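You operate a simulated robot arm through the tools that you are given. There is no shell and no other tool. Be economical: measure what you need, move in short steps, check, and stop when the job is done.

The job below is to be done with a simulated robot arm. You get a single attempt, and the scene is never put back.

JOB
Put things in order on the top of the long table. At the end: the blue travel bottle stands where the brown flat brush stood; the teal metal pot stands where the brown jar (marked "SHOE CREAM") stood; the brown flat brush stands on top of the yellow book; the brown jar is on the brown wooden coaster; whatever was shut is shut again. Leave all else as you found it, and nothing knocked over.

Only the result counts: the job must be done as asked and must still hold three seconds after the hand-in. Knocking over, shifting, dropping, spilling or breaking anything else fails it.

ROBOT AND FRAMES
A 5-joint arm with a two-finger parallel gripper, fixed in place. Base frame: the origin is at the foot of the arm, x ahead of it, y to its left, z up; the work surface is at about z = 0. Readings come in mm, degrees, newtons and seconds.
With the tool pointing down near the work surface it reaches from about 260 to 600 mm from the base axis. Its first joint turns from -66.0 to 66.0 degrees. The tool tilts only in the upright plane through the base axis and itself; it spins freely about its own axis. Payload 1.57 kg.
The tool frame sits at the grasp point between the pads (the TCP): z along the fingers, y along the line on which they close. The tips reach 30 mm beyond it. Largest opening 80 mm; finger width 17, thickness 12; the body of the gripper, 40 by 82 mm, starts 80 mm behind the TCP.
Orientation is that of the tool frame in the base frame, as [roll, pitch, yaw] about the fixed x, y, z axes, in that order (R = Rz(yaw) Ry(pitch) Rx(roll)). With the fingers straight down and closing along the base's y, the tool's x points along the base's -x, its y along +y and its z along -z.

CONTROLS
- The arm moves only by the tool move_arm. Its arguments are lists of equal length, an entry for each row: "travel": the shift along the tool's x, y, z in mm, a list of three; "dr": the turn, a rotation vector about the tool's x, y, z in degrees, a list of three. In form: {"travel": [[x, y, z], ...], "dr": [[rx, ry, rz], ...]}. A call has 1 to 10 rows; each row shifts and turns the commanded pose from where the row before left it, along the tool's axes as they then stand. "fingers" is the gripper command, from -1 (fully open) to 1 (shut), values between in proportion, set as the call begins (left out, the last holds). Rows are played at 5 a second. More than 50 mm and 8.6 degrees between two rows, or a gripper value outside its range, and nothing of the call is played. A pose out of reach is approached as far as the arm can. The call stops where the force on the tool passes 40 N (or 10 N more than at its start, if that is more) or the arm is blocked; 0.2 s more then pass. Each finger travels about 153 mm/s and halts on what it meets, pressing with about 42 N; the grip force reading is that of the motor and also rises with nothing between the fingers. The clock runs only during rows and for 0.2 s after the last one: add rows that do not move to give the fingers time. The reply holds the time, the measured pose of the TCP, the force on the tool along the base axes, the opening and the grip force, in the units named above and with some noise.
- Cameras (640 x 400 px; columns grow to the right, rows downward): "scene" is fixed at [48.1, 412.9, 513.9]; the picture's right is [-0.56, -0.83, 0.00], its down [-0.56, 0.38, -0.74] and it looks along [0.61, -0.41, -0.67] (base axes); focal length 238 px, centre (320, 200). "wrist" rides on the gripper at [72, -7, -122] in the tool frame; the picture's right is [0.09, 1.00, 0.00], its down [-0.84, 0.08, -0.54] and it looks along [-0.54, 0.05, 0.84] (tool axes); focal length 238 px, centre (320, 200). There is no depth. A picture from a camera that has moved, and an enlarged one, comes with that camera's place and axes in the base frame and with its lens.
- camera(camera): a new picture of that camera. The clock stands still meanwhile.
- zoom(camera, box): a new picture of the part [left, top, right, bottom] of that camera's present view, enlarged. The clock stands still meanwhile.
- hand_in(): hands the job in; it is judged then, once.

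Go step by step. Nothing tells you positions but the pictures and the camera data: compare them with the known pose of the tool, close in by small moves and look again before you grip or let go. The budget is 120 turns and 64 pictures, counting those below and the enlarged ones. Unless the task says otherwise, let go and move clear before handing in, and close with one line.

The tools are called after "Emit:" as name(argument=value, ...) on one line, values as JSON. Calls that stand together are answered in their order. move_arm: Moves the arm, as the interface text tells. Its arguments: {"type":"object","properties":{"travel":{"type":"array"},"dr":{"type":"array"},"fingers":{"type":"number"}},"required":["travel","dr"]} The other tools are called the same way: camera (camera) takes a picture; zoom (camera, box) takes an enlarged picture of a part of a camera's view; hand_in () hands the job in.

At the start:

```text
time_s: 0.0
tool_pos: [278.4, 239.2, 304.9]
tool_rot: [179.9, 0.0, 180.0]
force: [-0.7, 0.0, -0.1]
grip_width: 80.1
grip_force: 0.1
```

scene: 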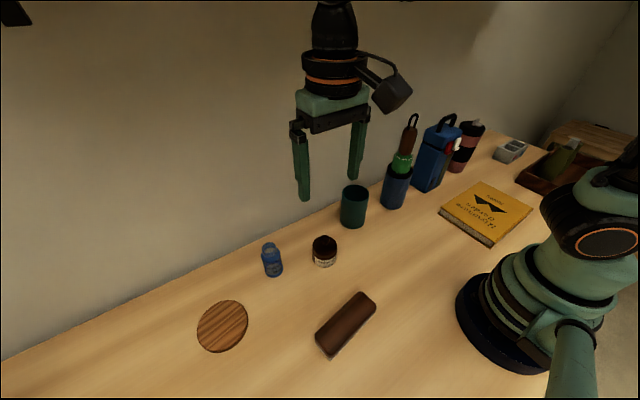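
wrist: 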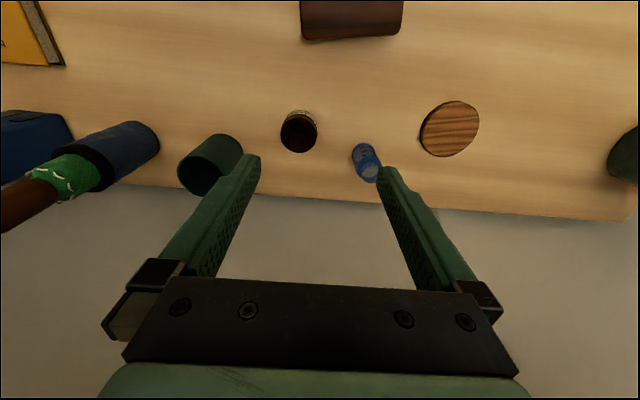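

The brush, bottle, jar, pot, coaster and book are all in view and look within reach. I'll start by measuring them on enlarged pictures.

Emit:
zoom(camera="scene", box=[180, 170, 400, 370])

Emit:
zoom(camera="scene", box=[330, 100, 560, 260])

Emit:
zoom(camera="wrist", box=[160, 0, 500, 220])

```text
2.00 times, centred on (290, 270) of scene
camera zoom: at [48.1, 412.9, 513.9], right [-0.56, -0.83, 0.0], down [-0.56, 0.38, -0.74], along [0.61, -0.41, -0.67], focal length 477 px, centre (380, 60)
```

zoom: 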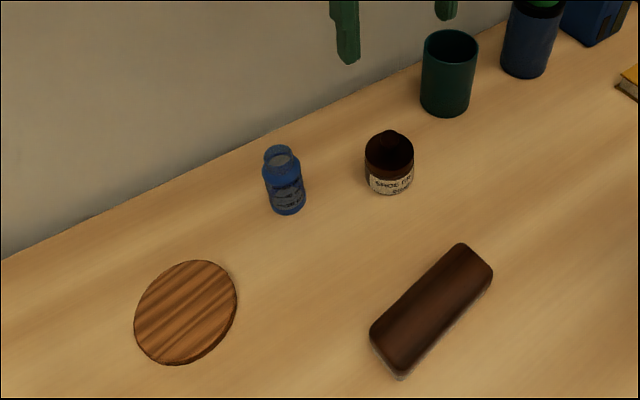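

```text
2.50 times, centred on (445, 180) of scene
camera zoom: at [48.1, 412.9, 513.9], right [-0.56, -0.83, 0.0], down [-0.56, 0.38, -0.74], along [0.61, -0.41, -0.67], focal length 596 px, centre (8, 250)
```

zoom: 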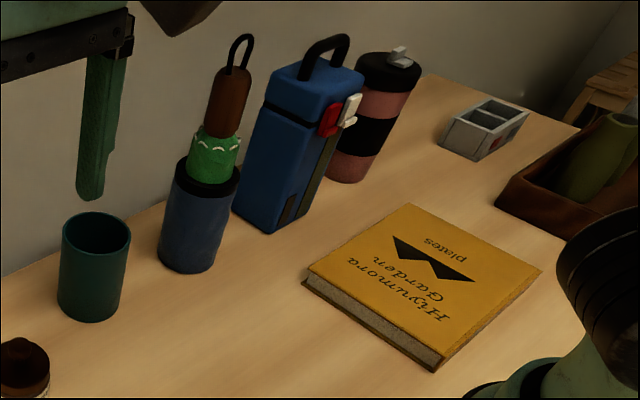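

```text
1.82 times, centred on (330, 110) of wrist
camera zoom: at [207.5, 232.9, 426.5], right [-0.09, 1.0, 0.0], down [0.84, 0.08, 0.54], along [0.54, 0.05, -0.84], focal length 433 px, centre (302, 364)
```

zoom: 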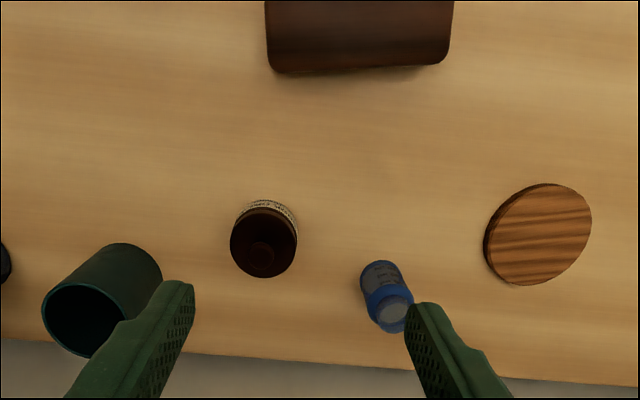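

I take the brush to be lying at about (170, 269), its length nearly along y, about 40 mm wide. I'll move above it and spin the tool so the fingers close across it.

Emit:
move_arm(travel=[[27, 7.5, 20], [27, 7.5, 20], [27, 7.5, 20], [27, 7.5, 20]], dr=[[0, 0, 0], [0, 0, 0], [0, 0, 0], [0, 0, 0]], fingers=-1)

Emit:
move_arm(travel=[[0, 0, 0], [0, 0, 0], [0, 0, 0], [0, 0, 0], [0, 0, 0], [0, 0, 0], [0, 0, 0], [0, 0, 0], [0, 0, 0], [0, 0, 0]], dr=[[0, 0, 8.4], [0, 0, 8.4], [0, 0, 8.4], [0, 0, 8.4], [0, 0, 8.4], [0, 0, 8.4], [0, 0, 8.4], [0, 0, 8.4], [0, 0, 8.4], [0, 0, 8.4]])

Emit:
camera(camera="wrist")

Emit:
camera(camera="scene")

```text
time_s: 1.0
tool_pos: [170.8, 271.4, 223.2]
tool_rot: [179.9, 0.1, 179.9]
force: [0.0, 1.3, -0.3]
grip_width: 79.9
grip_force: 0.0
```

```text
time_s: 3.2
tool_pos: [170.7, 270.5, 224.4]
tool_rot: [-179.9, 0.0, 95.8]
force: [0.3, -0.7, -0.4]
grip_width: 80.0
grip_force: 0.0
```

```text
58 pictures are left
camera wrist: at [157.0, 340.5, 346.7], right [0.98, 0.19, 0.0], down [0.16, -0.82, 0.54], along [0.1, -0.53, -0.84], focal length 238 px, centre (320, 200)
```

wrist: 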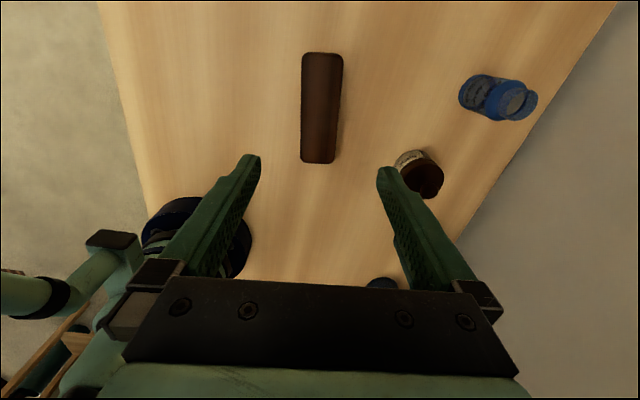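

```text
57 pictures are left
```

scene: 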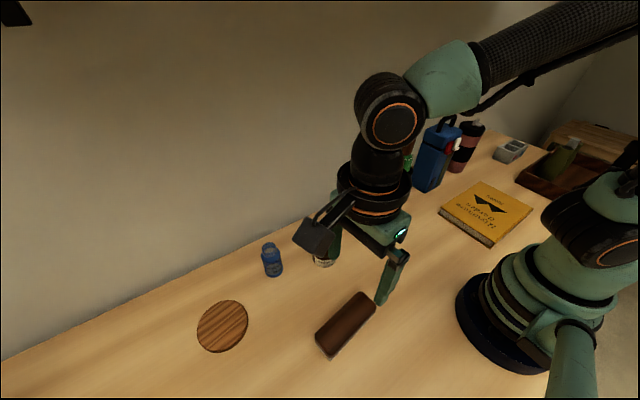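

The brush is centred at about (170, 269), right under the TCP. I'll trim the spin by 2°, go down partway and look again.

Emit:
move_arm(travel=[[0, 0, 45], [0, 0, 45], [0, 0, 45]], dr=[[0, 0, -2], [0, 0, 0], [0, 0, 0]])

Emit:
camera(camera="wrist")

Emit:
zoom(camera="scene", box=[280, 230, 440, 370])

```text
time_s: 4.0
tool_pos: [172.2, 270.3, 89.9]
tool_rot: [180.0, 0.0, 98.0]
force: [0.3, 0.1, 0.7]
grip_width: 79.8
grip_force: 0.1
```

```text
56 pictures are left
camera wrist: at [154.9, 340.4, 211.6], right [0.97, 0.23, 0.0], down [0.19, -0.82, 0.54], along [0.12, -0.53, -0.84], focal length 238 px, centre (320, 200)
```

wrist: 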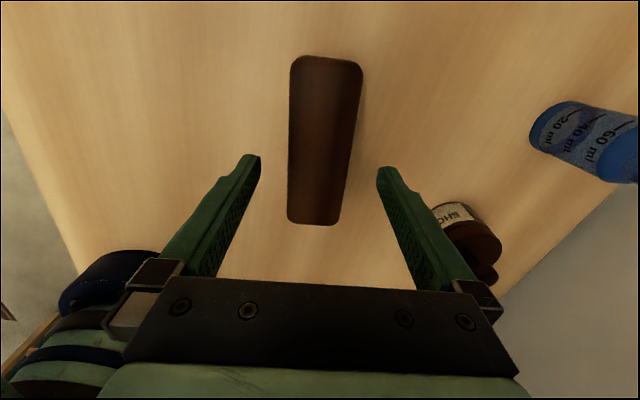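

```text
2.86 times, centred on (360, 300) of scene
camera zoom: at [48.1, 412.9, 513.9], right [-0.56, -0.83, 0.0], down [-0.56, 0.38, -0.74], along [0.61, -0.41, -0.67], focal length 682 px, centre (206, -86)
```

zoom: 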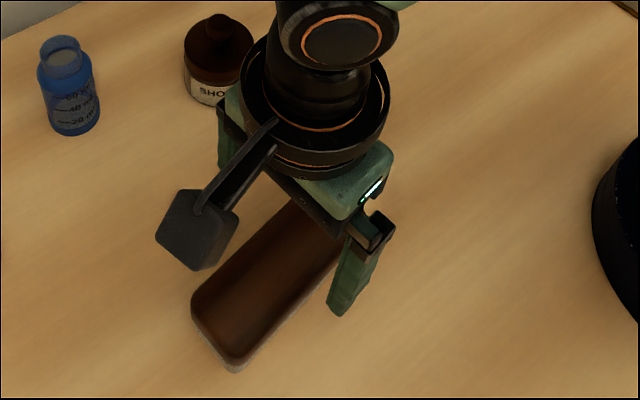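

The brush stands about 42 mm high and sits between the fingers, its centre at about (170, 271). I'll go down and grip it.

Emit:
move_arm(travel=[[0, -2, 27], [0, 0, 27]], dr=[[0, 0, -1.5], [0, 0, 0]])

Emit:
move_arm(travel=[[0, 0, 0], [0, 0, 0], [0, 0, 0], [0, 0, 0]], dr=[[0, 0, 0], [0, 0, 0], [0, 0, 0], [0, 0, 0]], fingers=1)

```text
time_s: 4.6
tool_pos: [169.1, 270.1, 34.9]
tool_rot: [179.9, 0.0, 99.5]
force: [-0.4, -0.5, 1.0]
grip_width: 80.1
grip_force: 0.1
```

```text
time_s: 5.6
tool_pos: [168.8, 268.7, 35.8]
tool_rot: [-180.0, 0.0, 99.5]
force: [0.5, 0.6, 0.7]
grip_width: 47.6
grip_force: 42.3
```

Gripped at 47.6 mm. Lifting now, then I'll swing round the base in an arc to the book, which I put at about (191, -280).

Emit:
move_arm(travel=[[0, 0, -20], [0, 0, -45], [0, 0, -45], [0, 0, -45], [0, 0, -45]], dr=[[0, 0, 0], [0, 0, 0], [0, 0, 0], [0, 0, 0], [0, 0, 0]])

Emit:
camera(camera="wrist")

```text
time_s: 6.8
tool_pos: [170.6, 267.6, 233.5]
tool_rot: [-180.0, 0.0, 99.5]
force: [-0.9, 0.4, -1.5]
grip_width: 47.4
grip_force: 42.1
```

```text
54 pictures are left
camera wrist: at [153.4, 337.6, 355.4], right [0.97, 0.25, 0.0], down [0.21, -0.81, 0.54], along [0.14, -0.52, -0.84], focal length 238 px, centre (320, 200)
```

wrist: 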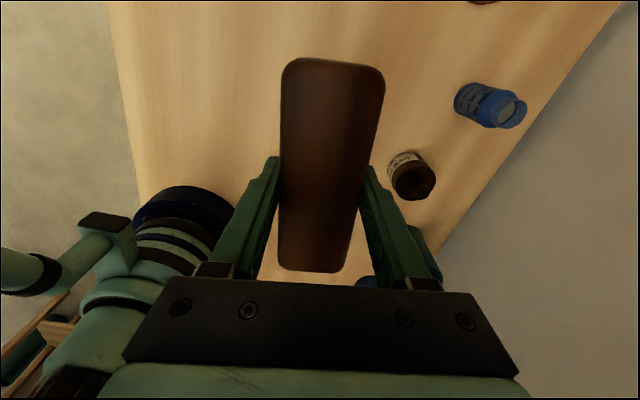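

The brush is held level. The upright brush and the bag near the book rise to about 270–290 mm, so I'll climb first and then swing inside them.

Emit:
move_arm(travel=[[0, 0, -40], [0, 0, -40], [0, 0, -35], [-39.7, 21.2, 0], [-42.7, 12.5, 0], [-36.3, 19.2, 0], [-38.5, 13.8, 0]], dr=[[0, 0, 0], [0, 0, 0], [0, 0, 0], [0, 0, 0], [0, 0, 0], [0, 0, 0], [0, 0, 0]])

```text
time_s: 8.4
tool_pos: [261.0, 124.2, 351.5]
tool_rot: [180.0, 0.1, 99.5]
force: [1.1, 0.0, -1.7]
grip_width: 47.5
grip_force: 41.4
```

The lift and first part of the arc went as planned, so I'll carry on round.

Emit:
move_arm(travel=[[-40.1, 8.3, 0], [-40.9, 2.5, 0], [-40.8, -3.2, 0], [-39.9, -9, 0], [-38.3, -14.5, 0], [-35.9, -19.7, 0], [-32.7, -24.6, 0], [-29, -29, 0], [-37.1, -24.7, 0]], dr=[[0, 0, 0], [0, 0, 0], [0, 0, 0], [0, 0, 0], [0, 0, 0], [0, 0, 0], [0, 0, 0], [0, 0, 0], [0, 0, 0]])

Emit:
camera(camera="wrist")

Emit:
camera(camera="scene")

```text
time_s: 10.4
tool_pos: [202.6, -225.3, 352.0]
tool_rot: [-180.0, -0.1, 99.5]
force: [0.8, 0.4, -1.3]
grip_width: 47.6
grip_force: 41.7
```

```text
53 pictures are left
camera wrist: at [185.5, -155.4, 473.8], right [0.97, 0.26, 0.0], down [0.21, -0.81, 0.54], along [0.14, -0.52, -0.84], focal length 238 px, centre (320, 200)
```

wrist: 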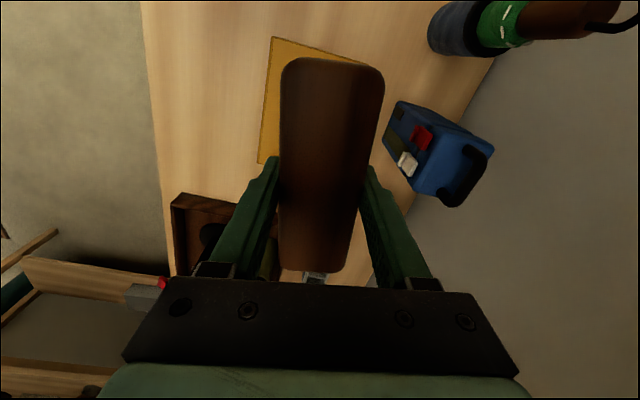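

```text
52 pictures are left
```

scene: 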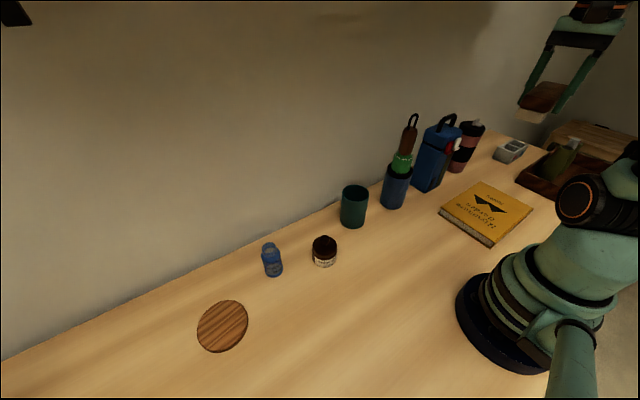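

I take the book to be x 114–268 and y -163 to -395. I'll move over its centre, square up, and go down partway.

Emit:
move_arm(travel=[[-24.6, -10.5, 0], [-24.6, -10.5, 0], [0, 0, 0], [0, 0, 0], [0, 0, 45], [0, 0, 45], [0, 0, 45], [0, 0, 45], [0, 0, 45]], dr=[[0, 0, 0], [0, 0, 0], [0, 0, 4.7], [0, 0, 4.7], [0, 0, 0], [0, 0, 0], [0, 0, 0], [0, 0, 0], [0, 0, 0]])

Emit:
camera(camera="wrist")

Emit:
zoom(camera="scene", box=[400, 100, 600, 260])

```text
time_s: 12.4
tool_pos: [192.3, -273.9, 125.8]
tool_rot: [180.0, 0.0, 90.1]
force: [0.0, 0.3, -0.5]
grip_width: 47.4
grip_force: 42.2
```

```text
51 pictures are left
camera wrist: at [185.4, -203.2, 247.6], right [1.0, 0.09, 0.0], down [0.08, -0.84, 0.54], along [0.05, -0.54, -0.84], focal length 238 px, centre (320, 200)
```

wrist: 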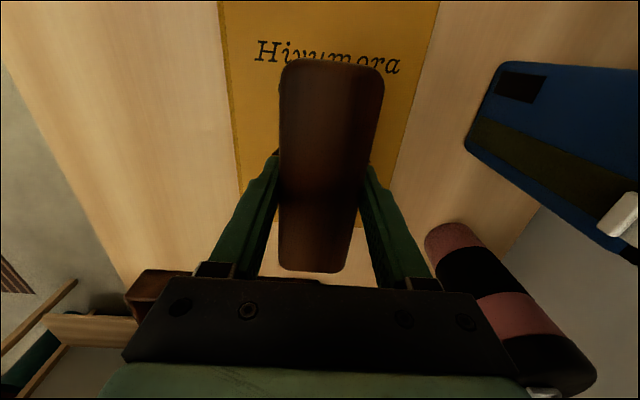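

```text
2.50 times, centred on (500, 180) of scene
camera zoom: at [48.1, 412.9, 513.9], right [-0.56, -0.83, 0.0], down [-0.56, 0.38, -0.74], along [0.61, -0.41, -0.67], focal length 596 px, centre (-130, 250)
```

zoom: 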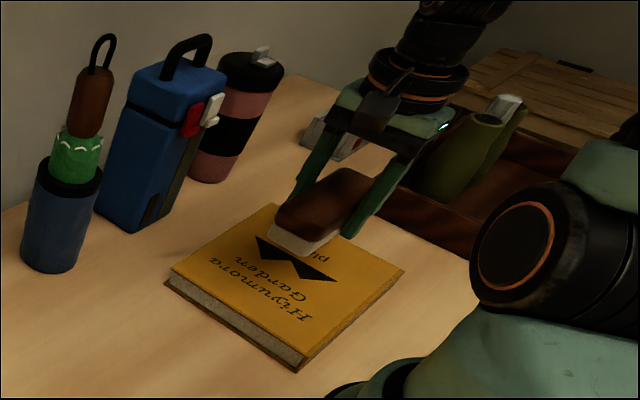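

The brush is over the middle of the book and clear all round. I'll lower it in small steps until it touches.

Emit:
move_arm(travel=[[0, 0, 30], [0, 0, 20], [0, 0, 5], [0, 0, 0]], dr=[[0, 0, 0], [0, 0, 0], [0, 0, 0], [0, 0, 0]])

Emit:
zoom(camera="scene", box=[400, 130, 560, 260])

```text
time_s: 13.4
tool_pos: [189.8, -274.6, 71.5]
tool_rot: [180.0, 0.0, 90.1]
force: [-0.6, -0.1, -0.8]
grip_width: 47.3
grip_force: 42.1
```

```text
3.08 times, centred on (480, 195) of scene
camera zoom: at [48.2, 412.9, 513.9], right [-0.56, -0.83, 0.0], down [-0.56, 0.38, -0.74], along [0.61, -0.41, -0.67], focal length 734 px, centre (-172, 215)
```

zoom: 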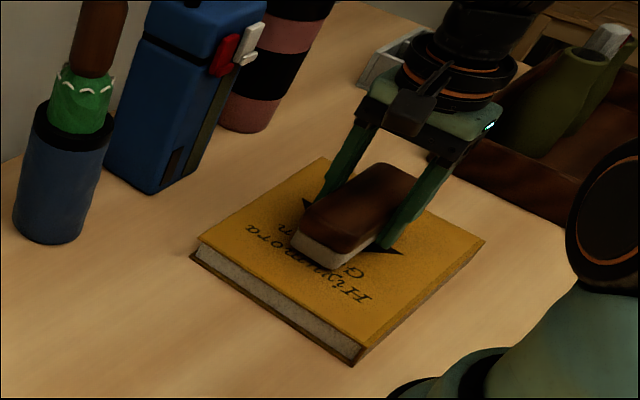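

Emit:
move_arm(travel=[[0, 0, 3], [0, 0, 2], [0, 0, 0]], dr=[[0, 0, 0], [0, 0, 0], [0, 0, 0]])

Emit:
move_arm(travel=[[0, 0, 2], [0, 0, 0]], dr=[[0, 0, 0], [0, 0, 0]])

Emit:
move_arm(travel=[[0, 0, 2], [0, 0, 0]], dr=[[0, 0, 0], [0, 0, 0]])

```text
time_s: 14.2
tool_pos: [189.6, -275.3, 65.1]
tool_rot: [179.9, 0.1, 90.1]
force: [0.4, 0.1, -1.8]
grip_width: 47.4
grip_force: 41.9
```

```text
time_s: 14.8
tool_pos: [190.6, -274.6, 63.5]
tool_rot: [-179.9, 0.1, 90.1]
force: [0.1, 1.8, 6.8]
grip_width: 47.7
grip_force: 41.4
```

```text
time_s: 15.2
tool_pos: [191.3, -275.1, 63.9]
tool_rot: [179.9, 0.1, 89.9]
force: [-1.1, 1.4, 6.0]
grip_width: 47.7
grip_force: 41.4
stopped in row 1: the force on the tool passed its limit (the readings are from after the stop); the commanded pose is now the measured one
```

The brush rests on the book (contact force seen). I'll open and back straight up.

Emit:
move_arm(travel=[[0, 0, 0], [0, 0, 0], [0, 0, 0]], dr=[[0, 0, 0], [0, 0, 0], [0, 0, 0]], fingers=-1)

Emit:
move_arm(travel=[[0, 0, -20], [0, 0, -45], [0, 0, -45], [0, 0, -45], [0, 0, -45], [0, 0, -45], [0, 0, -43]], dr=[[0, 0, 0], [0, 0, 0], [0, 0, 0], [0, 0, 0], [0, 0, 0], [0, 0, 0], [0, 0, 0]])

Emit:
zoom(camera="scene", box=[400, 130, 560, 260])

```text
time_s: 16.0
tool_pos: [192.4, -275.4, 63.6]
tool_rot: [179.9, -0.1, 90.2]
force: [-0.2, 0.4, -0.6]
grip_width: 80.0
grip_force: 0.0
```

```text
time_s: 17.6
tool_pos: [192.7, -275.7, 350.9]
tool_rot: [180.0, -0.1, 90.0]
force: [-0.2, -1.0, -0.6]
grip_width: 79.9
grip_force: 0.0
```

```text
3.08 times, centred on (480, 195) of scene
camera zoom: at [48.1, 412.9, 513.9], right [-0.56, -0.83, 0.0], down [-0.56, 0.38, -0.74], along [0.61, -0.41, -0.67], focal length 734 px, centre (-172, 215)
```

zoom: 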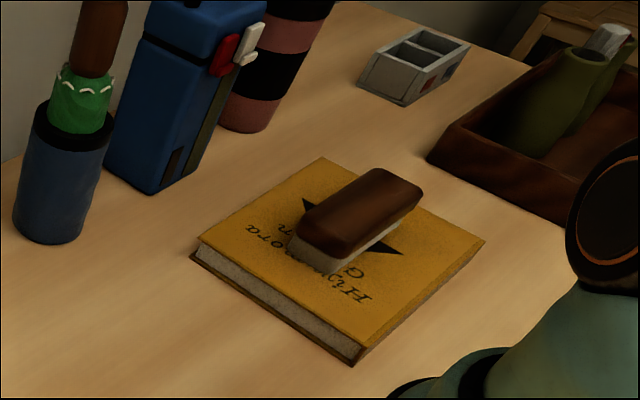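

The brush lies well on the book. Next is the blue bottle at about (356, 339), so I'll go back along the arc.

Emit:
move_arm(travel=[[46, 12.3, 0], [43, 17, 0], [36, 24, 0], [36, 20, 0], [38, 14, 0], [41, 8, 0], [41, 2, 0], [45, 0, 0], [45, 0, 0], [45, 5, 0]], dr=[[0, 0, 0], [0, 0, 0], [0, 0, 0], [0, 0, 0], [0, 0, 0], [0, 0, 0], [0, 0, 0], [0, 0, 0], [0, 0, 0], [0, 0, 0]])

Emit:
move_arm(travel=[[38, 10, 25], [38, 12, 25], [38, 12, 25], [33, 10, 25], [34, 11, 25]], dr=[[0, 0, 0], [0, 0, 0], [0, 0, 0], [0, 0, 0], [0, 0, 0]])

Emit:
camera(camera="wrist")

Emit:
zoom(camera="scene", box=[230, 220, 350, 300])

```text
time_s: 19.8
tool_pos: [291.3, 138.7, 350.3]
tool_rot: [-180.0, 0.0, 90.0]
force: [0.0, -0.6, 0.4]
grip_width: 79.9
grip_force: 0.0
```

```text
time_s: 21.0
tool_pos: [346.0, 319.8, 228.2]
tool_rot: [-180.0, 0.0, 90.3]
force: [-0.3, 0.6, -0.5]
grip_width: 79.8
grip_force: 0.0
```

```text
47 pictures are left
camera wrist: at [340.0, 391.1, 349.6], right [1.0, 0.09, 0.0], down [0.08, -0.84, 0.54], along [0.05, -0.54, -0.84], focal length 238 px, centre (320, 200)
```

wrist: 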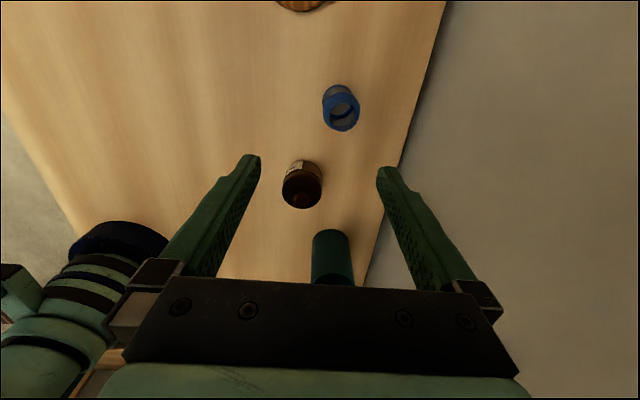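

```text
5.00 times, centred on (290, 260) of scene
camera zoom: at [48.1, 412.9, 513.9], right [-0.56, -0.83, 0.0], down [-0.56, 0.38, -0.74], along [0.61, -0.41, -0.67], focal length 1193 px, centre (470, -100)
```

zoom: 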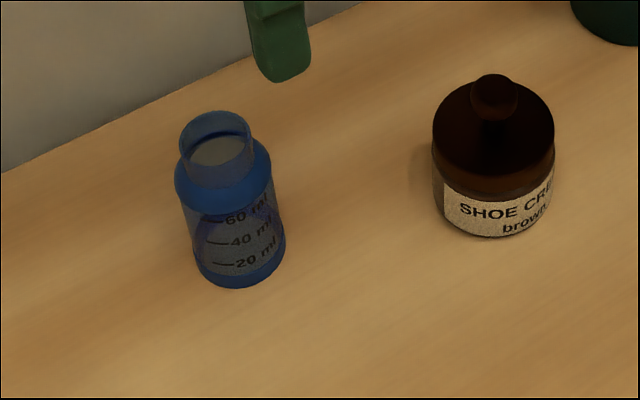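

The bottle is open and holds some liquid, so it must stay upright and move gently. I put it at about (366, 335) and will close in on it.

Emit:
move_arm(travel=[[15, 20, 20], [0, 0, 30], [0, 0, 28], [0, 0, 0]], dr=[[0, 0, 0], [0, 0, 0], [0, 0, 0], [0, 0, 0]])

Emit:
camera(camera="wrist")

Emit:
zoom(camera="scene", box=[230, 180, 350, 300])

```text
time_s: 22.0
tool_pos: [366.8, 337.2, 148.4]
tool_rot: [-180.0, -0.1, 90.1]
force: [0.4, -1.0, -1.0]
grip_width: 80.0
grip_force: 0.1
```

```text
45 pictures are left
camera wrist: at [360.4, 409.1, 270.3], right [1.0, 0.09, 0.0], down [0.08, -0.84, 0.54], along [0.05, -0.54, -0.84], focal length 238 px, centre (320, 200)
```

wrist: 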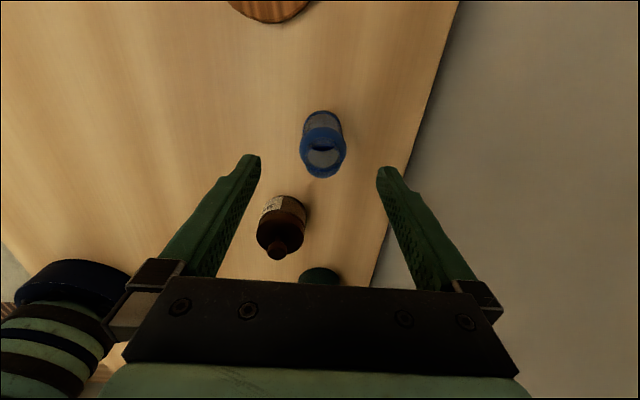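

```text
3.33 times, centred on (290, 240) of scene
camera zoom: at [48.2, 412.9, 513.9], right [-0.56, -0.83, 0.0], down [-0.56, 0.38, -0.74], along [0.61, -0.41, -0.67], focal length 795 px, centre (420, 67)
```

zoom: 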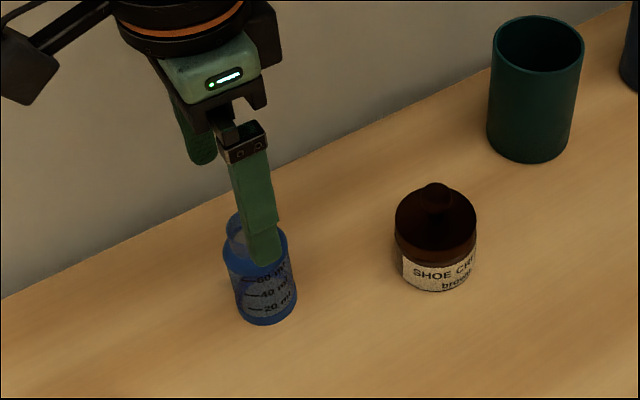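

The bottle is centred at about (370, 333) and about 82 mm tall. I'll trim a little, go down around its body and close.

Emit:
move_arm(travel=[[-4, 3.5, 8], [0, 0, 35], [0, 0, 35], [0, 0, 28], [0, 0, 0]], dr=[[0, 0, 0], [0, 0, 0], [0, 0, 0], [0, 0, 0], [0, 0, 0]])

Emit:
camera(camera="wrist")

```text
time_s: 23.2
tool_pos: [372.7, 332.5, 42.0]
tool_rot: [-180.0, -0.1, 90.0]
force: [-0.4, -0.4, 0.3]
grip_width: 80.1
grip_force: 0.1
```

```text
43 pictures are left
camera wrist: at [365.5, 404.1, 164.5], right [1.0, 0.09, 0.0], down [0.08, -0.84, 0.54], along [0.05, -0.54, -0.84], focal length 238 px, centre (320, 200)
```

wrist: 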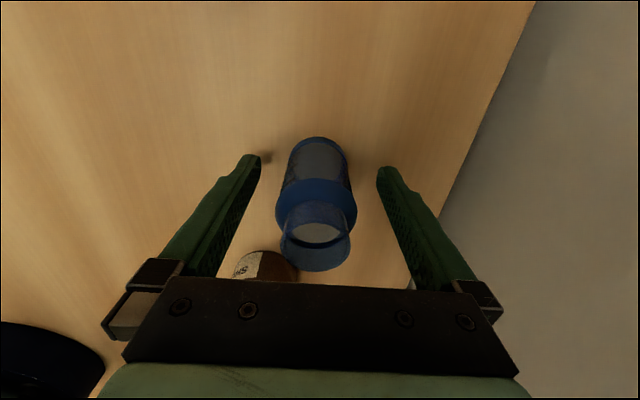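

Centred between the fingers. Closing gently: first to near contact, then shut.

Emit:
move_arm(travel=[[0, 0, 0], [0, 0, 0]], dr=[[0, 0, 0], [0, 0, 0]], fingers=-0.2)

Emit:
move_arm(travel=[[0, 0, 0], [0, 0, 0], [0, 0, 0], [0, 0, -3]], dr=[[0, 0, 0], [0, 0, 0], [0, 0, 0], [0, 0, 0]], fingers=1)

```text
time_s: 23.8
tool_pos: [372.1, 332.4, 43.1]
tool_rot: [180.0, 0.0, 90.0]
force: [0.1, -0.5, 0.8]
grip_width: 48.0
grip_force: 0.1
```

```text
time_s: 24.8
tool_pos: [372.4, 331.1, 46.0]
tool_rot: [-180.0, 0.1, 90.1]
force: [-0.4, -0.2, -1.5]
grip_width: 40.3
grip_force: 42.2
```

The grip holds at 40 mm. I'll lift and carry the bottle slowly to the brush's old place, (170, 270).

Emit:
move_arm(travel=[[0, 0, -10], [0, 0, -20], [0, 0, -25], [0, 0, -25], [0, 0, -15], [-4, -12, 0], [-6, -20, 0], [-8, -25, 0], [-8, -25, 0], [-8, -25, 0]], dr=[[0, 0, 0], [0, 0, 0], [0, 0, 0], [0, 0, 0], [0, 0, 0], [0, 0, 0], [0, 0, 0], [0, 0, 0], [0, 0, 0], [0, 0, 0]])

Emit:
move_arm(travel=[[-8, -25, 0], [-8, -25, 0], [-6, -20, 0], [-4, -14, 0], [-1, -8, 0], [0, -3, 0], [0, 0, 10], [0, 0, 20], [0, 0, 20]], dr=[[0, 0, 0], [0, 0, 0], [0, 0, 0], [0, 0, 0], [0, 0, 0], [0, 0, 0], [0, 0, 0], [0, 0, 0], [0, 0, 0]])

Emit:
camera(camera="wrist")

Emit:
camera(camera="scene")

```text
time_s: 27.0
tool_pos: [262.9, 298.2, 140.3]
tool_rot: [180.0, 0.0, 90.0]
force: [0.2, -0.3, -0.8]
grip_width: 40.0
grip_force: 42.0
```

```text
time_s: 29.0
tool_pos: [169.1, 271.4, 91.0]
tool_rot: [-180.0, 0.0, 90.0]
force: [0.5, 1.0, 0.8]
grip_width: 40.1
grip_force: 42.0
```

```text
42 pictures are left
camera wrist: at [163.3, 343.2, 212.1], right [1.0, 0.09, 0.0], down [0.08, -0.84, 0.54], along [0.05, -0.54, -0.84], focal length 238 px, centre (320, 200)
```

wrist: 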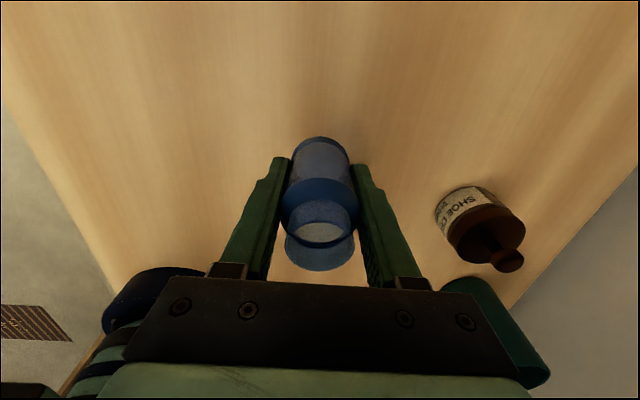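

```text
41 pictures are left
```

scene: 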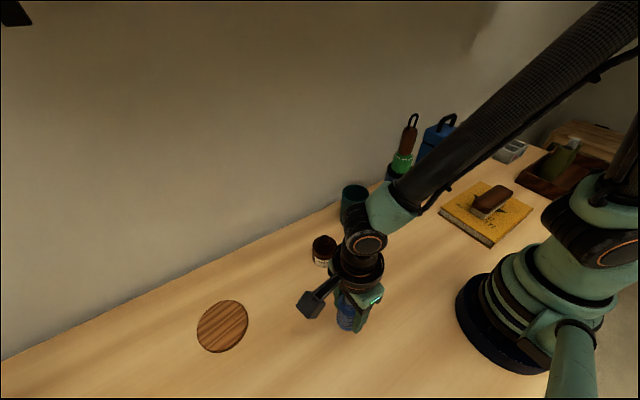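

It is upright over the target. Lowering the last 47 mm, finely at the end.

Emit:
move_arm(travel=[[0, 0, 15], [0, 0, 15], [0, 0, 10], [0, 0, 4], [0, 0, 0]], dr=[[0, 0, 0], [0, 0, 0], [0, 0, 0], [0, 0, 0], [0, 0, 0]])

Emit:
move_arm(travel=[[0, 0, 1.5], [0, 0, 0]], dr=[[0, 0, 0], [0, 0, 0]])

Emit:
move_arm(travel=[[0, 0, 1], [0, 0, 0]], dr=[[0, 0, 0], [0, 0, 0]])

```text
time_s: 30.2
tool_pos: [169.2, 271.7, 45.9]
tool_rot: [180.0, 0.1, 90.1]
force: [0.1, 0.1, -1.4]
grip_width: 40.0
grip_force: 41.6
```

```text
time_s: 30.8
tool_pos: [168.3, 271.4, 45.3]
tool_rot: [-180.0, 0.0, 90.1]
force: [-0.5, -0.5, 0.0]
grip_width: 40.1
grip_force: 41.9
```

```text
time_s: 31.4
tool_pos: [168.5, 272.3, 44.6]
tool_rot: [-180.0, 0.0, 90.2]
force: [0.0, -0.7, -0.6]
grip_width: 40.0
grip_force: 42.4
```

Emit:
move_arm(travel=[[0, 0, 1], [0, 0, 0]], dr=[[0, 0, 0], [0, 0, 0]])

Emit:
move_arm(travel=[[0, 0, 1], [0, 0, 0]], dr=[[0, 0, 0], [0, 0, 0]])

```text
time_s: 32.0
tool_pos: [169.3, 271.8, 42.7]
tool_rot: [180.0, 0.0, 90.1]
force: [0.7, 0.2, -0.8]
grip_width: 39.8
grip_force: 41.7
```

```text
time_s: 32.6
tool_pos: [169.2, 271.6, 43.0]
tool_rot: [180.0, -0.1, 90.1]
force: [-1.4, -1.5, 10.4]
grip_width: 40.1
grip_force: 41.9
```

Contact is felt, so I'll open in two stages and rise.

Emit:
move_arm(travel=[[0, 0, 0], [0, 0, 0]], dr=[[0, 0, 0], [0, 0, 0]], fingers=-0.2)

Emit:
move_arm(travel=[[0, 0, 0], [0, 0, 0], [0, 0, -30], [0, 0, -40], [0, 0, -40], [0, 0, -40], [0, 0, -40]], dr=[[0, 0, 0], [0, 0, 0], [0, 0, 0], [0, 0, 0], [0, 0, 0], [0, 0, 0], [0, 0, 0]], fingers=-1)

Emit:
camera(camera="wrist")

```text
time_s: 33.2
tool_pos: [168.9, 272.1, 42.8]
tool_rot: [179.9, 0.0, 90.2]
force: [0.1, -1.3, -0.2]
grip_width: 47.7
grip_force: 0.0
```

```text
time_s: 34.8
tool_pos: [170.5, 272.3, 232.7]
tool_rot: [-179.9, 0.1, 90.1]
force: [0.2, -0.5, -0.4]
grip_width: 79.7
grip_force: 0.0
```

```text
40 pictures are left
camera wrist: at [162.6, 344.5, 355.5], right [1.0, 0.09, 0.0], down [0.08, -0.84, 0.54], along [0.05, -0.54, -0.84], focal length 238 px, centre (320, 200)
```

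wrist: 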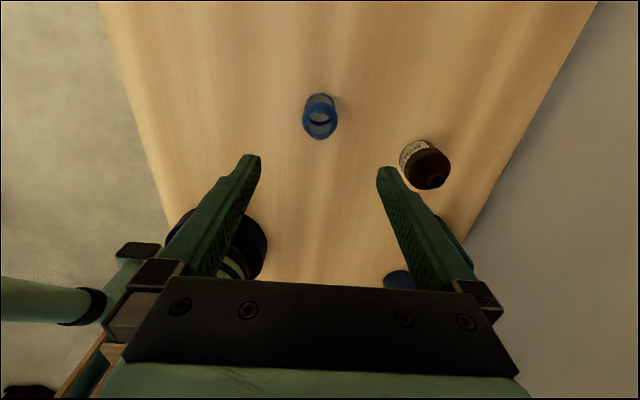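

The bottle stands where the brush was. Next is the jar at about (327, 209), which I'll look at from above.

Emit:
move_arm(travel=[[-15.7, 39.3, 0], [-15.7, 39.3, 10], [-15.7, 39.3, 10], [-15.7, 39.3, 10], [0, 0, 0]], dr=[[0, 0, 0], [0, 0, 0], [0, 0, 0], [0, 0, 0], [0, 0, 0]])

Emit:
camera(camera="wrist")

Emit:
camera(camera="scene")

```text
time_s: 36.0
tool_pos: [324.3, 209.6, 203.7]
tool_rot: [180.0, 0.0, 90.0]
force: [-0.1, -1.2, -0.4]
grip_width: 79.9
grip_force: 0.0
```

```text
39 pictures are left
camera wrist: at [317.2, 281.4, 325.4], right [1.0, 0.09, 0.0], down [0.08, -0.84, 0.54], along [0.05, -0.54, -0.84], focal length 238 px, centre (320, 200)
```

wrist: 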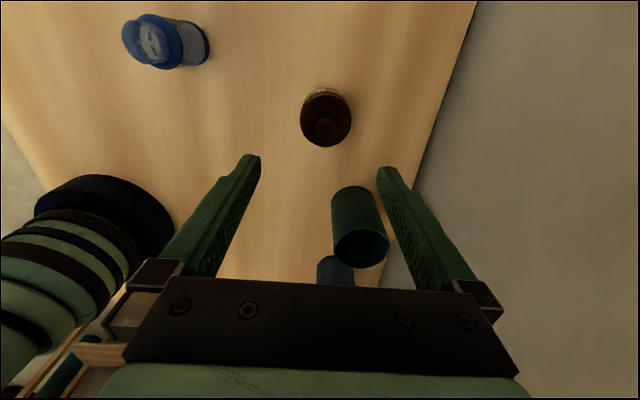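

```text
38 pictures are left
```

scene: 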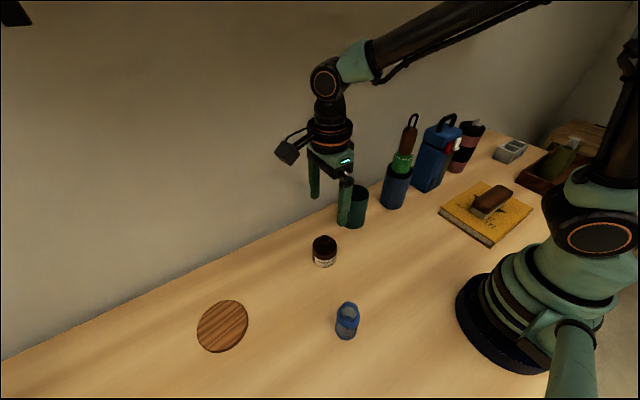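

The jar centre comes out at about (329, 211), about 56–60 mm across. Going down to just above it for a centring check.

Emit:
move_arm(travel=[[1.5, 5, 30], [0, 0, 40], [0, 0, 33], [0, 0, 0]], dr=[[0, 0, 0], [0, 0, 0], [0, 0, 0], [0, 0, 0]])

Emit:
camera(camera="wrist")

Emit:
zoom(camera="scene", box=[260, 180, 380, 280])

```text
time_s: 37.0
tool_pos: [331.5, 211.7, 99.2]
tool_rot: [179.9, 0.0, 90.1]
force: [-0.9, 0.1, 0.4]
grip_width: 79.9
grip_force: 0.1
```

```text
37 pictures are left
camera wrist: at [325.0, 284.0, 221.8], right [1.0, 0.09, 0.0], down [0.08, -0.84, 0.54], along [0.05, -0.54, -0.84], focal length 238 px, centre (320, 200)
```

wrist: 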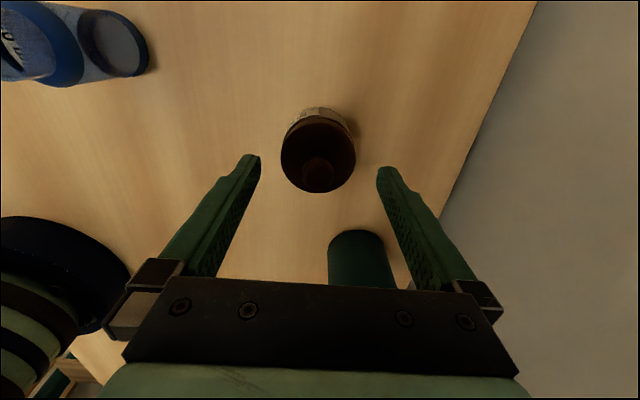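

```text
4.00 times, centred on (320, 230) of scene
camera zoom: at [48.2, 412.9, 513.9], right [-0.56, -0.83, 0.0], down [-0.56, 0.38, -0.74], along [0.61, -0.41, -0.67], focal length 954 px, centre (320, 80)
```

zoom: 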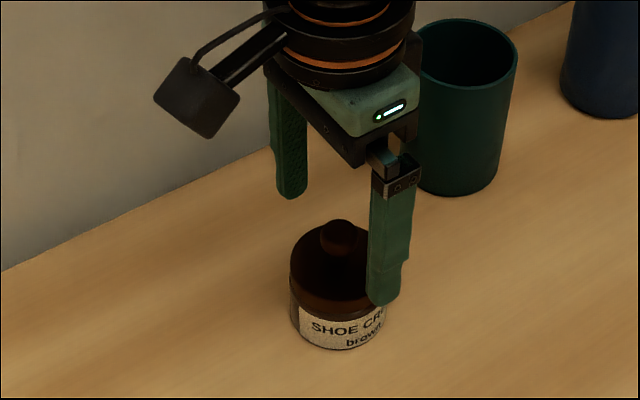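

The jar sits centred under the tool. Going down around it and closing in stages.

Emit:
move_arm(travel=[[0, -1.5, 25], [0, 0, 25], [0, 0, 14], [0, 0, 0]], dr=[[0, 0, 0], [0, 0, 0], [0, 0, 0], [0, 0, 0]])

Emit:
camera(camera="wrist")

```text
time_s: 38.0
tool_pos: [331.0, 212.3, 36.1]
tool_rot: [180.0, 0.0, 90.1]
force: [0.6, 0.2, 0.2]
grip_width: 80.0
grip_force: 0.0
```

```text
35 pictures are left
camera wrist: at [324.2, 283.9, 158.1], right [1.0, 0.09, 0.0], down [0.08, -0.84, 0.54], along [0.05, -0.54, -0.84], focal length 238 px, centre (320, 200)
```

wrist: 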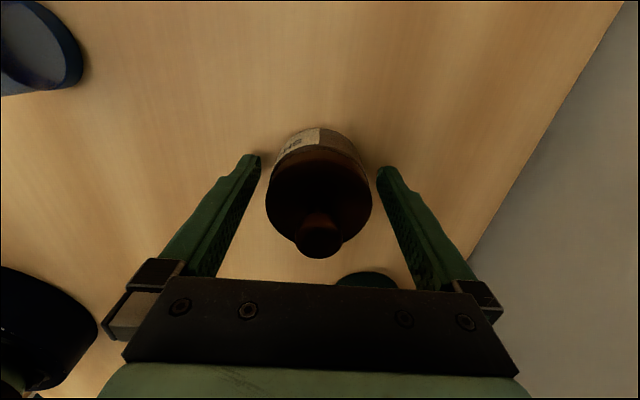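

Emit:
move_arm(travel=[[0, 0, 0], [0, 0, 0]], dr=[[0, 0, 0], [0, 0, 0]], fingers=-0.6)

Emit:
move_arm(travel=[[0, 0, 0], [0, 0, 0], [0, 0, 0], [0, 0, -4], [0, 0, 0]], dr=[[0, 0, 0], [0, 0, 0], [0, 0, 0], [0, 0, 0], [0, 0, 0]], fingers=1)

Emit:
zoom(camera="scene", box=[260, 200, 380, 280])

```text
time_s: 38.6
tool_pos: [331.0, 213.2, 37.0]
tool_rot: [179.9, 0.0, 90.1]
force: [-0.3, 0.6, -0.2]
grip_width: 63.9
grip_force: 0.1
```

```text
time_s: 39.8
tool_pos: [329.6, 210.5, 38.7]
tool_rot: [-179.9, 0.0, 90.1]
force: [0.5, -0.3, -5.2]
grip_width: 59.5
grip_force: 42.0
```

```text
5.00 times, centred on (320, 240) of scene
camera zoom: at [48.2, 412.9, 513.9], right [-0.56, -0.83, 0.0], down [-0.56, 0.38, -0.74], along [0.61, -0.41, -0.67], focal length 1193 px, centre (320, 0)
```

zoom: 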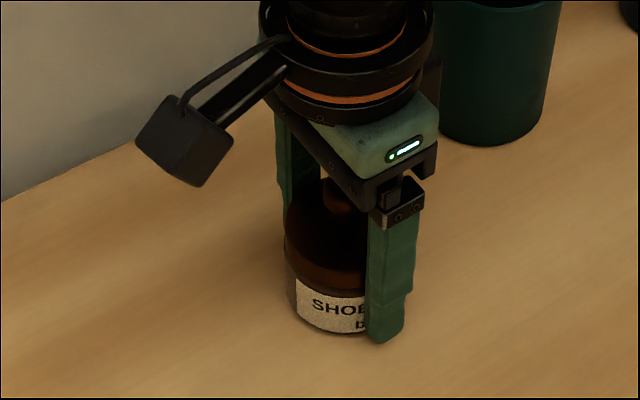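

Gripped at 59.5 mm; its spot is about (330, 211). Lifting gently and moving towards the coaster.

Emit:
move_arm(travel=[[0, 0, -8], [0, 0, -20], [0, 0, -25], [0, 0, -25], [0, 0, 0], [15, -2, 0], [25, -2, 0], [28, -2, 0], [28, -2, 0], [28, -2, 0]], dr=[[0, 0, 0], [0, 0, 0], [0, 0, 0], [0, 0, 0], [0, 0, 0], [0, 0, 0], [0, 0, 0], [0, 0, 0], [0, 0, 0], [0, 0, 0]])

Emit:
camera(camera="wrist")

Emit:
camera(camera="scene")

```text
time_s: 42.0
tool_pos: [320.7, 334.0, 118.4]
tool_rot: [-179.9, 0.0, 90.1]
force: [0.4, 0.6, -4.8]
grip_width: 59.5
grip_force: 42.2
```

```text
33 pictures are left
camera wrist: at [314.6, 406.0, 239.9], right [1.0, 0.09, 0.0], down [0.08, -0.84, 0.54], along [0.05, -0.54, -0.84], focal length 238 px, centre (320, 200)
```

wrist: 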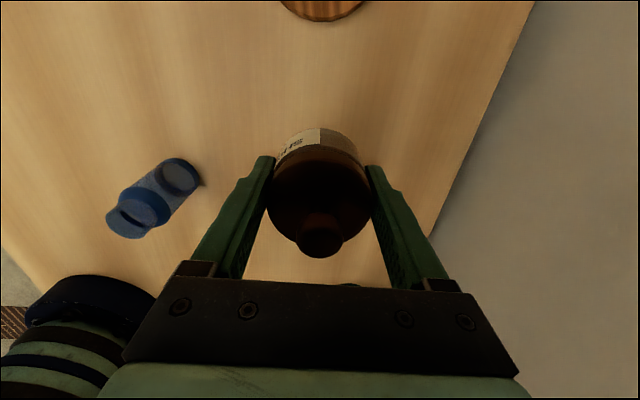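

```text
32 pictures are left
```

scene: 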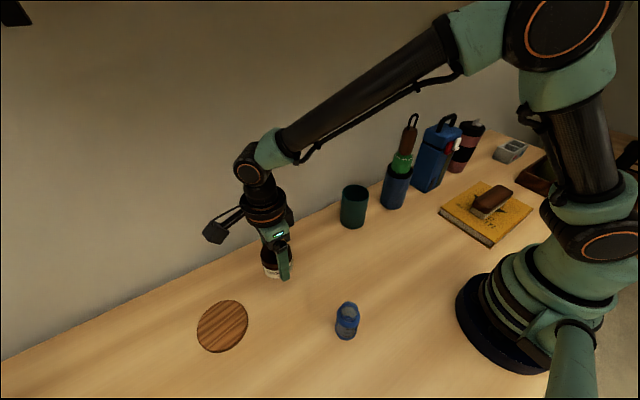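

The jar is secure. I put the coaster centre at about (308, 473), so I'll move over it.

Emit:
move_arm(travel=[[25, -2.5, 0], [28, -2.5, 0], [28, -2.5, 0], [28, -2.5, 0], [20, -1.5, 0], [10, -1, 0], [1, 0, 0], [0, 0, 15], [0, 0, 15]], dr=[[0, 0, 0], [0, 0, 0], [0, 0, 0], [0, 0, 0], [0, 0, 0], [0, 0, 0], [0, 0, 0], [0, 0, 0], [0, 0, 0]])

Emit:
camera(camera="wrist")

Emit:
zoom(camera="scene", box=[130, 210, 310, 370])

```text
time_s: 44.0
tool_pos: [306.2, 474.1, 87.5]
tool_rot: [-180.0, 0.0, 90.1]
force: [0.2, 0.5, -4.8]
grip_width: 59.4
grip_force: 42.1
```

```text
31 pictures are left
camera wrist: at [300.2, 546.5, 209.4], right [1.0, 0.09, 0.0], down [0.08, -0.84, 0.54], along [0.05, -0.54, -0.84], focal length 238 px, centre (320, 200)
```

wrist: 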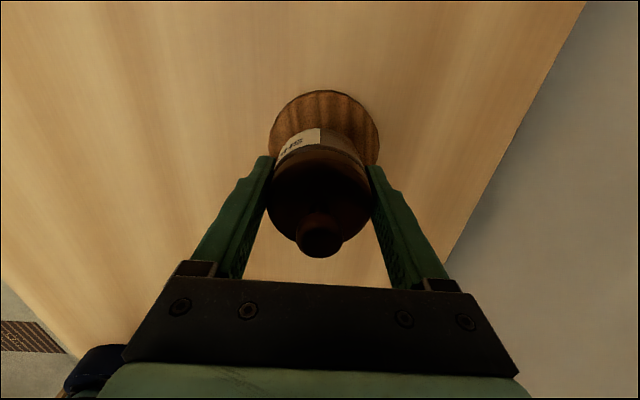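

```text
2.50 times, centred on (220, 290) of scene
camera zoom: at [48.2, 412.9, 513.9], right [-0.56, -0.83, 0.0], down [-0.56, 0.38, -0.74], along [0.61, -0.41, -0.67], focal length 596 px, centre (570, -25)
```

zoom: 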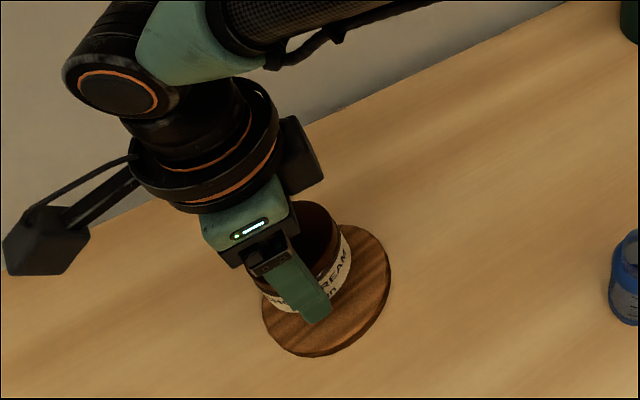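

The coaster centre measures about (310, 470), about 96 mm across. Shifting 3–4 mm and lowering.

Emit:
move_arm(travel=[[-4, 3, 0], [0, 0, 12], [0, 0, 12], [0, 0, 10], [0, 0, 4], [0, 0, 0]], dr=[[0, 0, 0], [0, 0, 0], [0, 0, 0], [0, 0, 0], [0, 0, 0], [0, 0, 0]])

Emit:
camera(camera="wrist")

Emit:
zoom(camera="scene", box=[160, 260, 290, 370])

```text
time_s: 45.4
tool_pos: [309.2, 469.9, 51.9]
tool_rot: [179.8, -0.3, 90.1]
force: [-6.1, -7.7, 26.9]
grip_width: 59.6
grip_force: 42.3
```

```text
29 pictures are left
camera wrist: at [303.1, 542.8, 173.9], right [1.0, 0.09, 0.0], down [0.08, -0.84, 0.54], along [0.05, -0.54, -0.84], focal length 238 px, centre (320, 200)
```

wrist: 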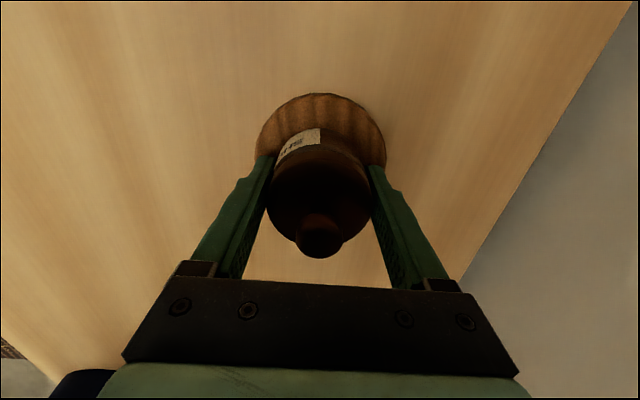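

```text
3.64 times, centred on (225, 315) of scene
camera zoom: at [48.1, 412.8, 514.0], right [-0.56, -0.83, 0.0], down [-0.56, 0.38, -0.74], along [0.61, -0.41, -0.67], focal length 867 px, centre (666, -218)
```

zoom: 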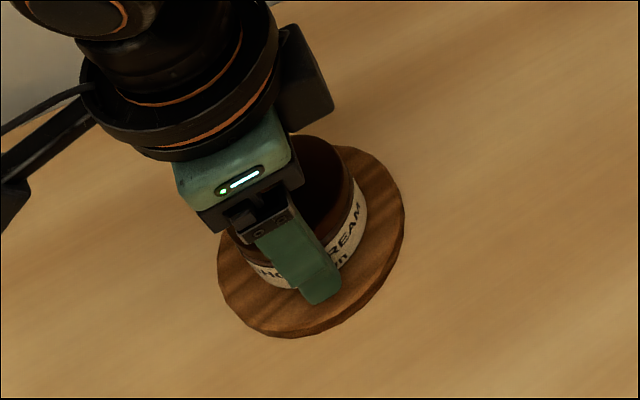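

It already touches (27 N), so the coaster is thicker than I guessed. I'll ease up slightly before letting go.

Emit:
move_arm(travel=[[0, 0, -1.5], [0, 0, 0]], dr=[[0, 0, 0], [0, 0, 0]])

Emit:
move_arm(travel=[[0, 0, -0.7], [0, 0, 0]], dr=[[0, 0, 0], [0, 0, 0]])

```text
time_s: 46.0
tool_pos: [309.9, 472.0, 50.6]
tool_rot: [179.7, -0.3, 90.2]
force: [1.2, 4.4, 19.5]
grip_width: 59.3
grip_force: 42.5
```

```text
time_s: 46.6
tool_pos: [309.3, 469.7, 51.7]
tool_rot: [180.0, -0.2, 90.1]
force: [3.2, 6.0, 15.3]
grip_width: 59.5
grip_force: 41.8
```

Emit:
move_arm(travel=[[0, 0, -1.2], [0, 0, 0]], dr=[[0, 0, 0], [0, 0, 0]])

Emit:
move_arm(travel=[[0, 0, -0.7], [0, 0, 0]], dr=[[0, 0, 0], [0, 0, 0]])

```text
time_s: 47.2
tool_pos: [308.0, 469.9, 51.9]
tool_rot: [-180.0, 0.1, 90.1]
force: [3.7, 2.5, 6.3]
grip_width: 59.4
grip_force: 42.1
```

```text
time_s: 47.8
tool_pos: [308.6, 468.7, 52.0]
tool_rot: [-179.9, 0.3, 90.0]
force: [-0.2, -0.7, -0.9]
grip_width: 59.4
grip_force: 41.9
```

The load is now off the tool with the jar resting on the coaster. Opening in two stages and rising.

Emit:
move_arm(travel=[[0, 0, 0], [0, 0, 0]], dr=[[0, 0, 0], [0, 0, 0]], fingers=-0.65)

Emit:
move_arm(travel=[[0, 0, 0], [0, 0, 0], [0, 0, -15], [0, 0, -30], [0, 0, -40], [0, 0, -40]], dr=[[0, 0, 0], [0, 0, 0], [0, 0, 0], [0, 0, 0], [0, 0, 0], [0, 0, 0]], fingers=-1)

Emit:
camera(camera="wrist")

Emit:
zoom(camera="scene", box=[160, 260, 290, 370])

```text
time_s: 48.4
tool_pos: [309.7, 470.5, 54.1]
tool_rot: [180.0, 0.0, 90.2]
force: [-0.1, -0.7, 0.3]
grip_width: 66.1
grip_force: 0.0
```

```text
time_s: 49.8
tool_pos: [309.2, 470.0, 178.9]
tool_rot: [179.9, -0.1, 90.0]
force: [0.4, 0.4, -0.4]
grip_width: 80.0
grip_force: 0.0
```

```text
27 pictures are left
camera wrist: at [302.6, 542.5, 301.7], right [1.0, 0.09, 0.0], down [0.08, -0.84, 0.54], along [0.05, -0.54, -0.84], focal length 238 px, centre (320, 200)
```

wrist: 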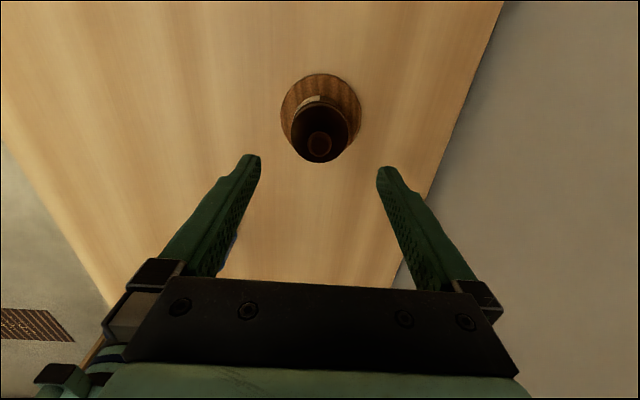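

```text
3.64 times, centred on (225, 315) of scene
camera zoom: at [48.2, 412.9, 513.9], right [-0.56, -0.83, 0.0], down [-0.56, 0.38, -0.74], along [0.61, -0.41, -0.67], focal length 867 px, centre (666, -218)
```

zoom: 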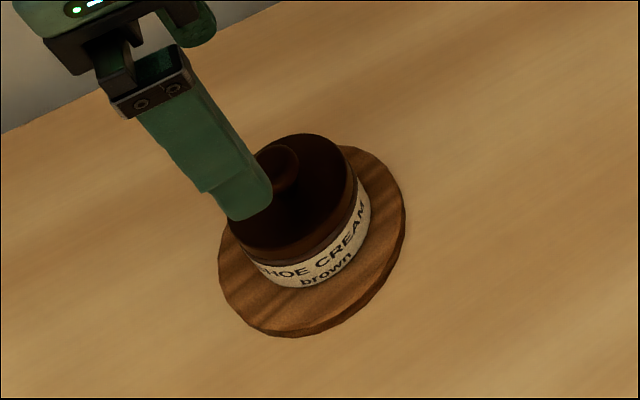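

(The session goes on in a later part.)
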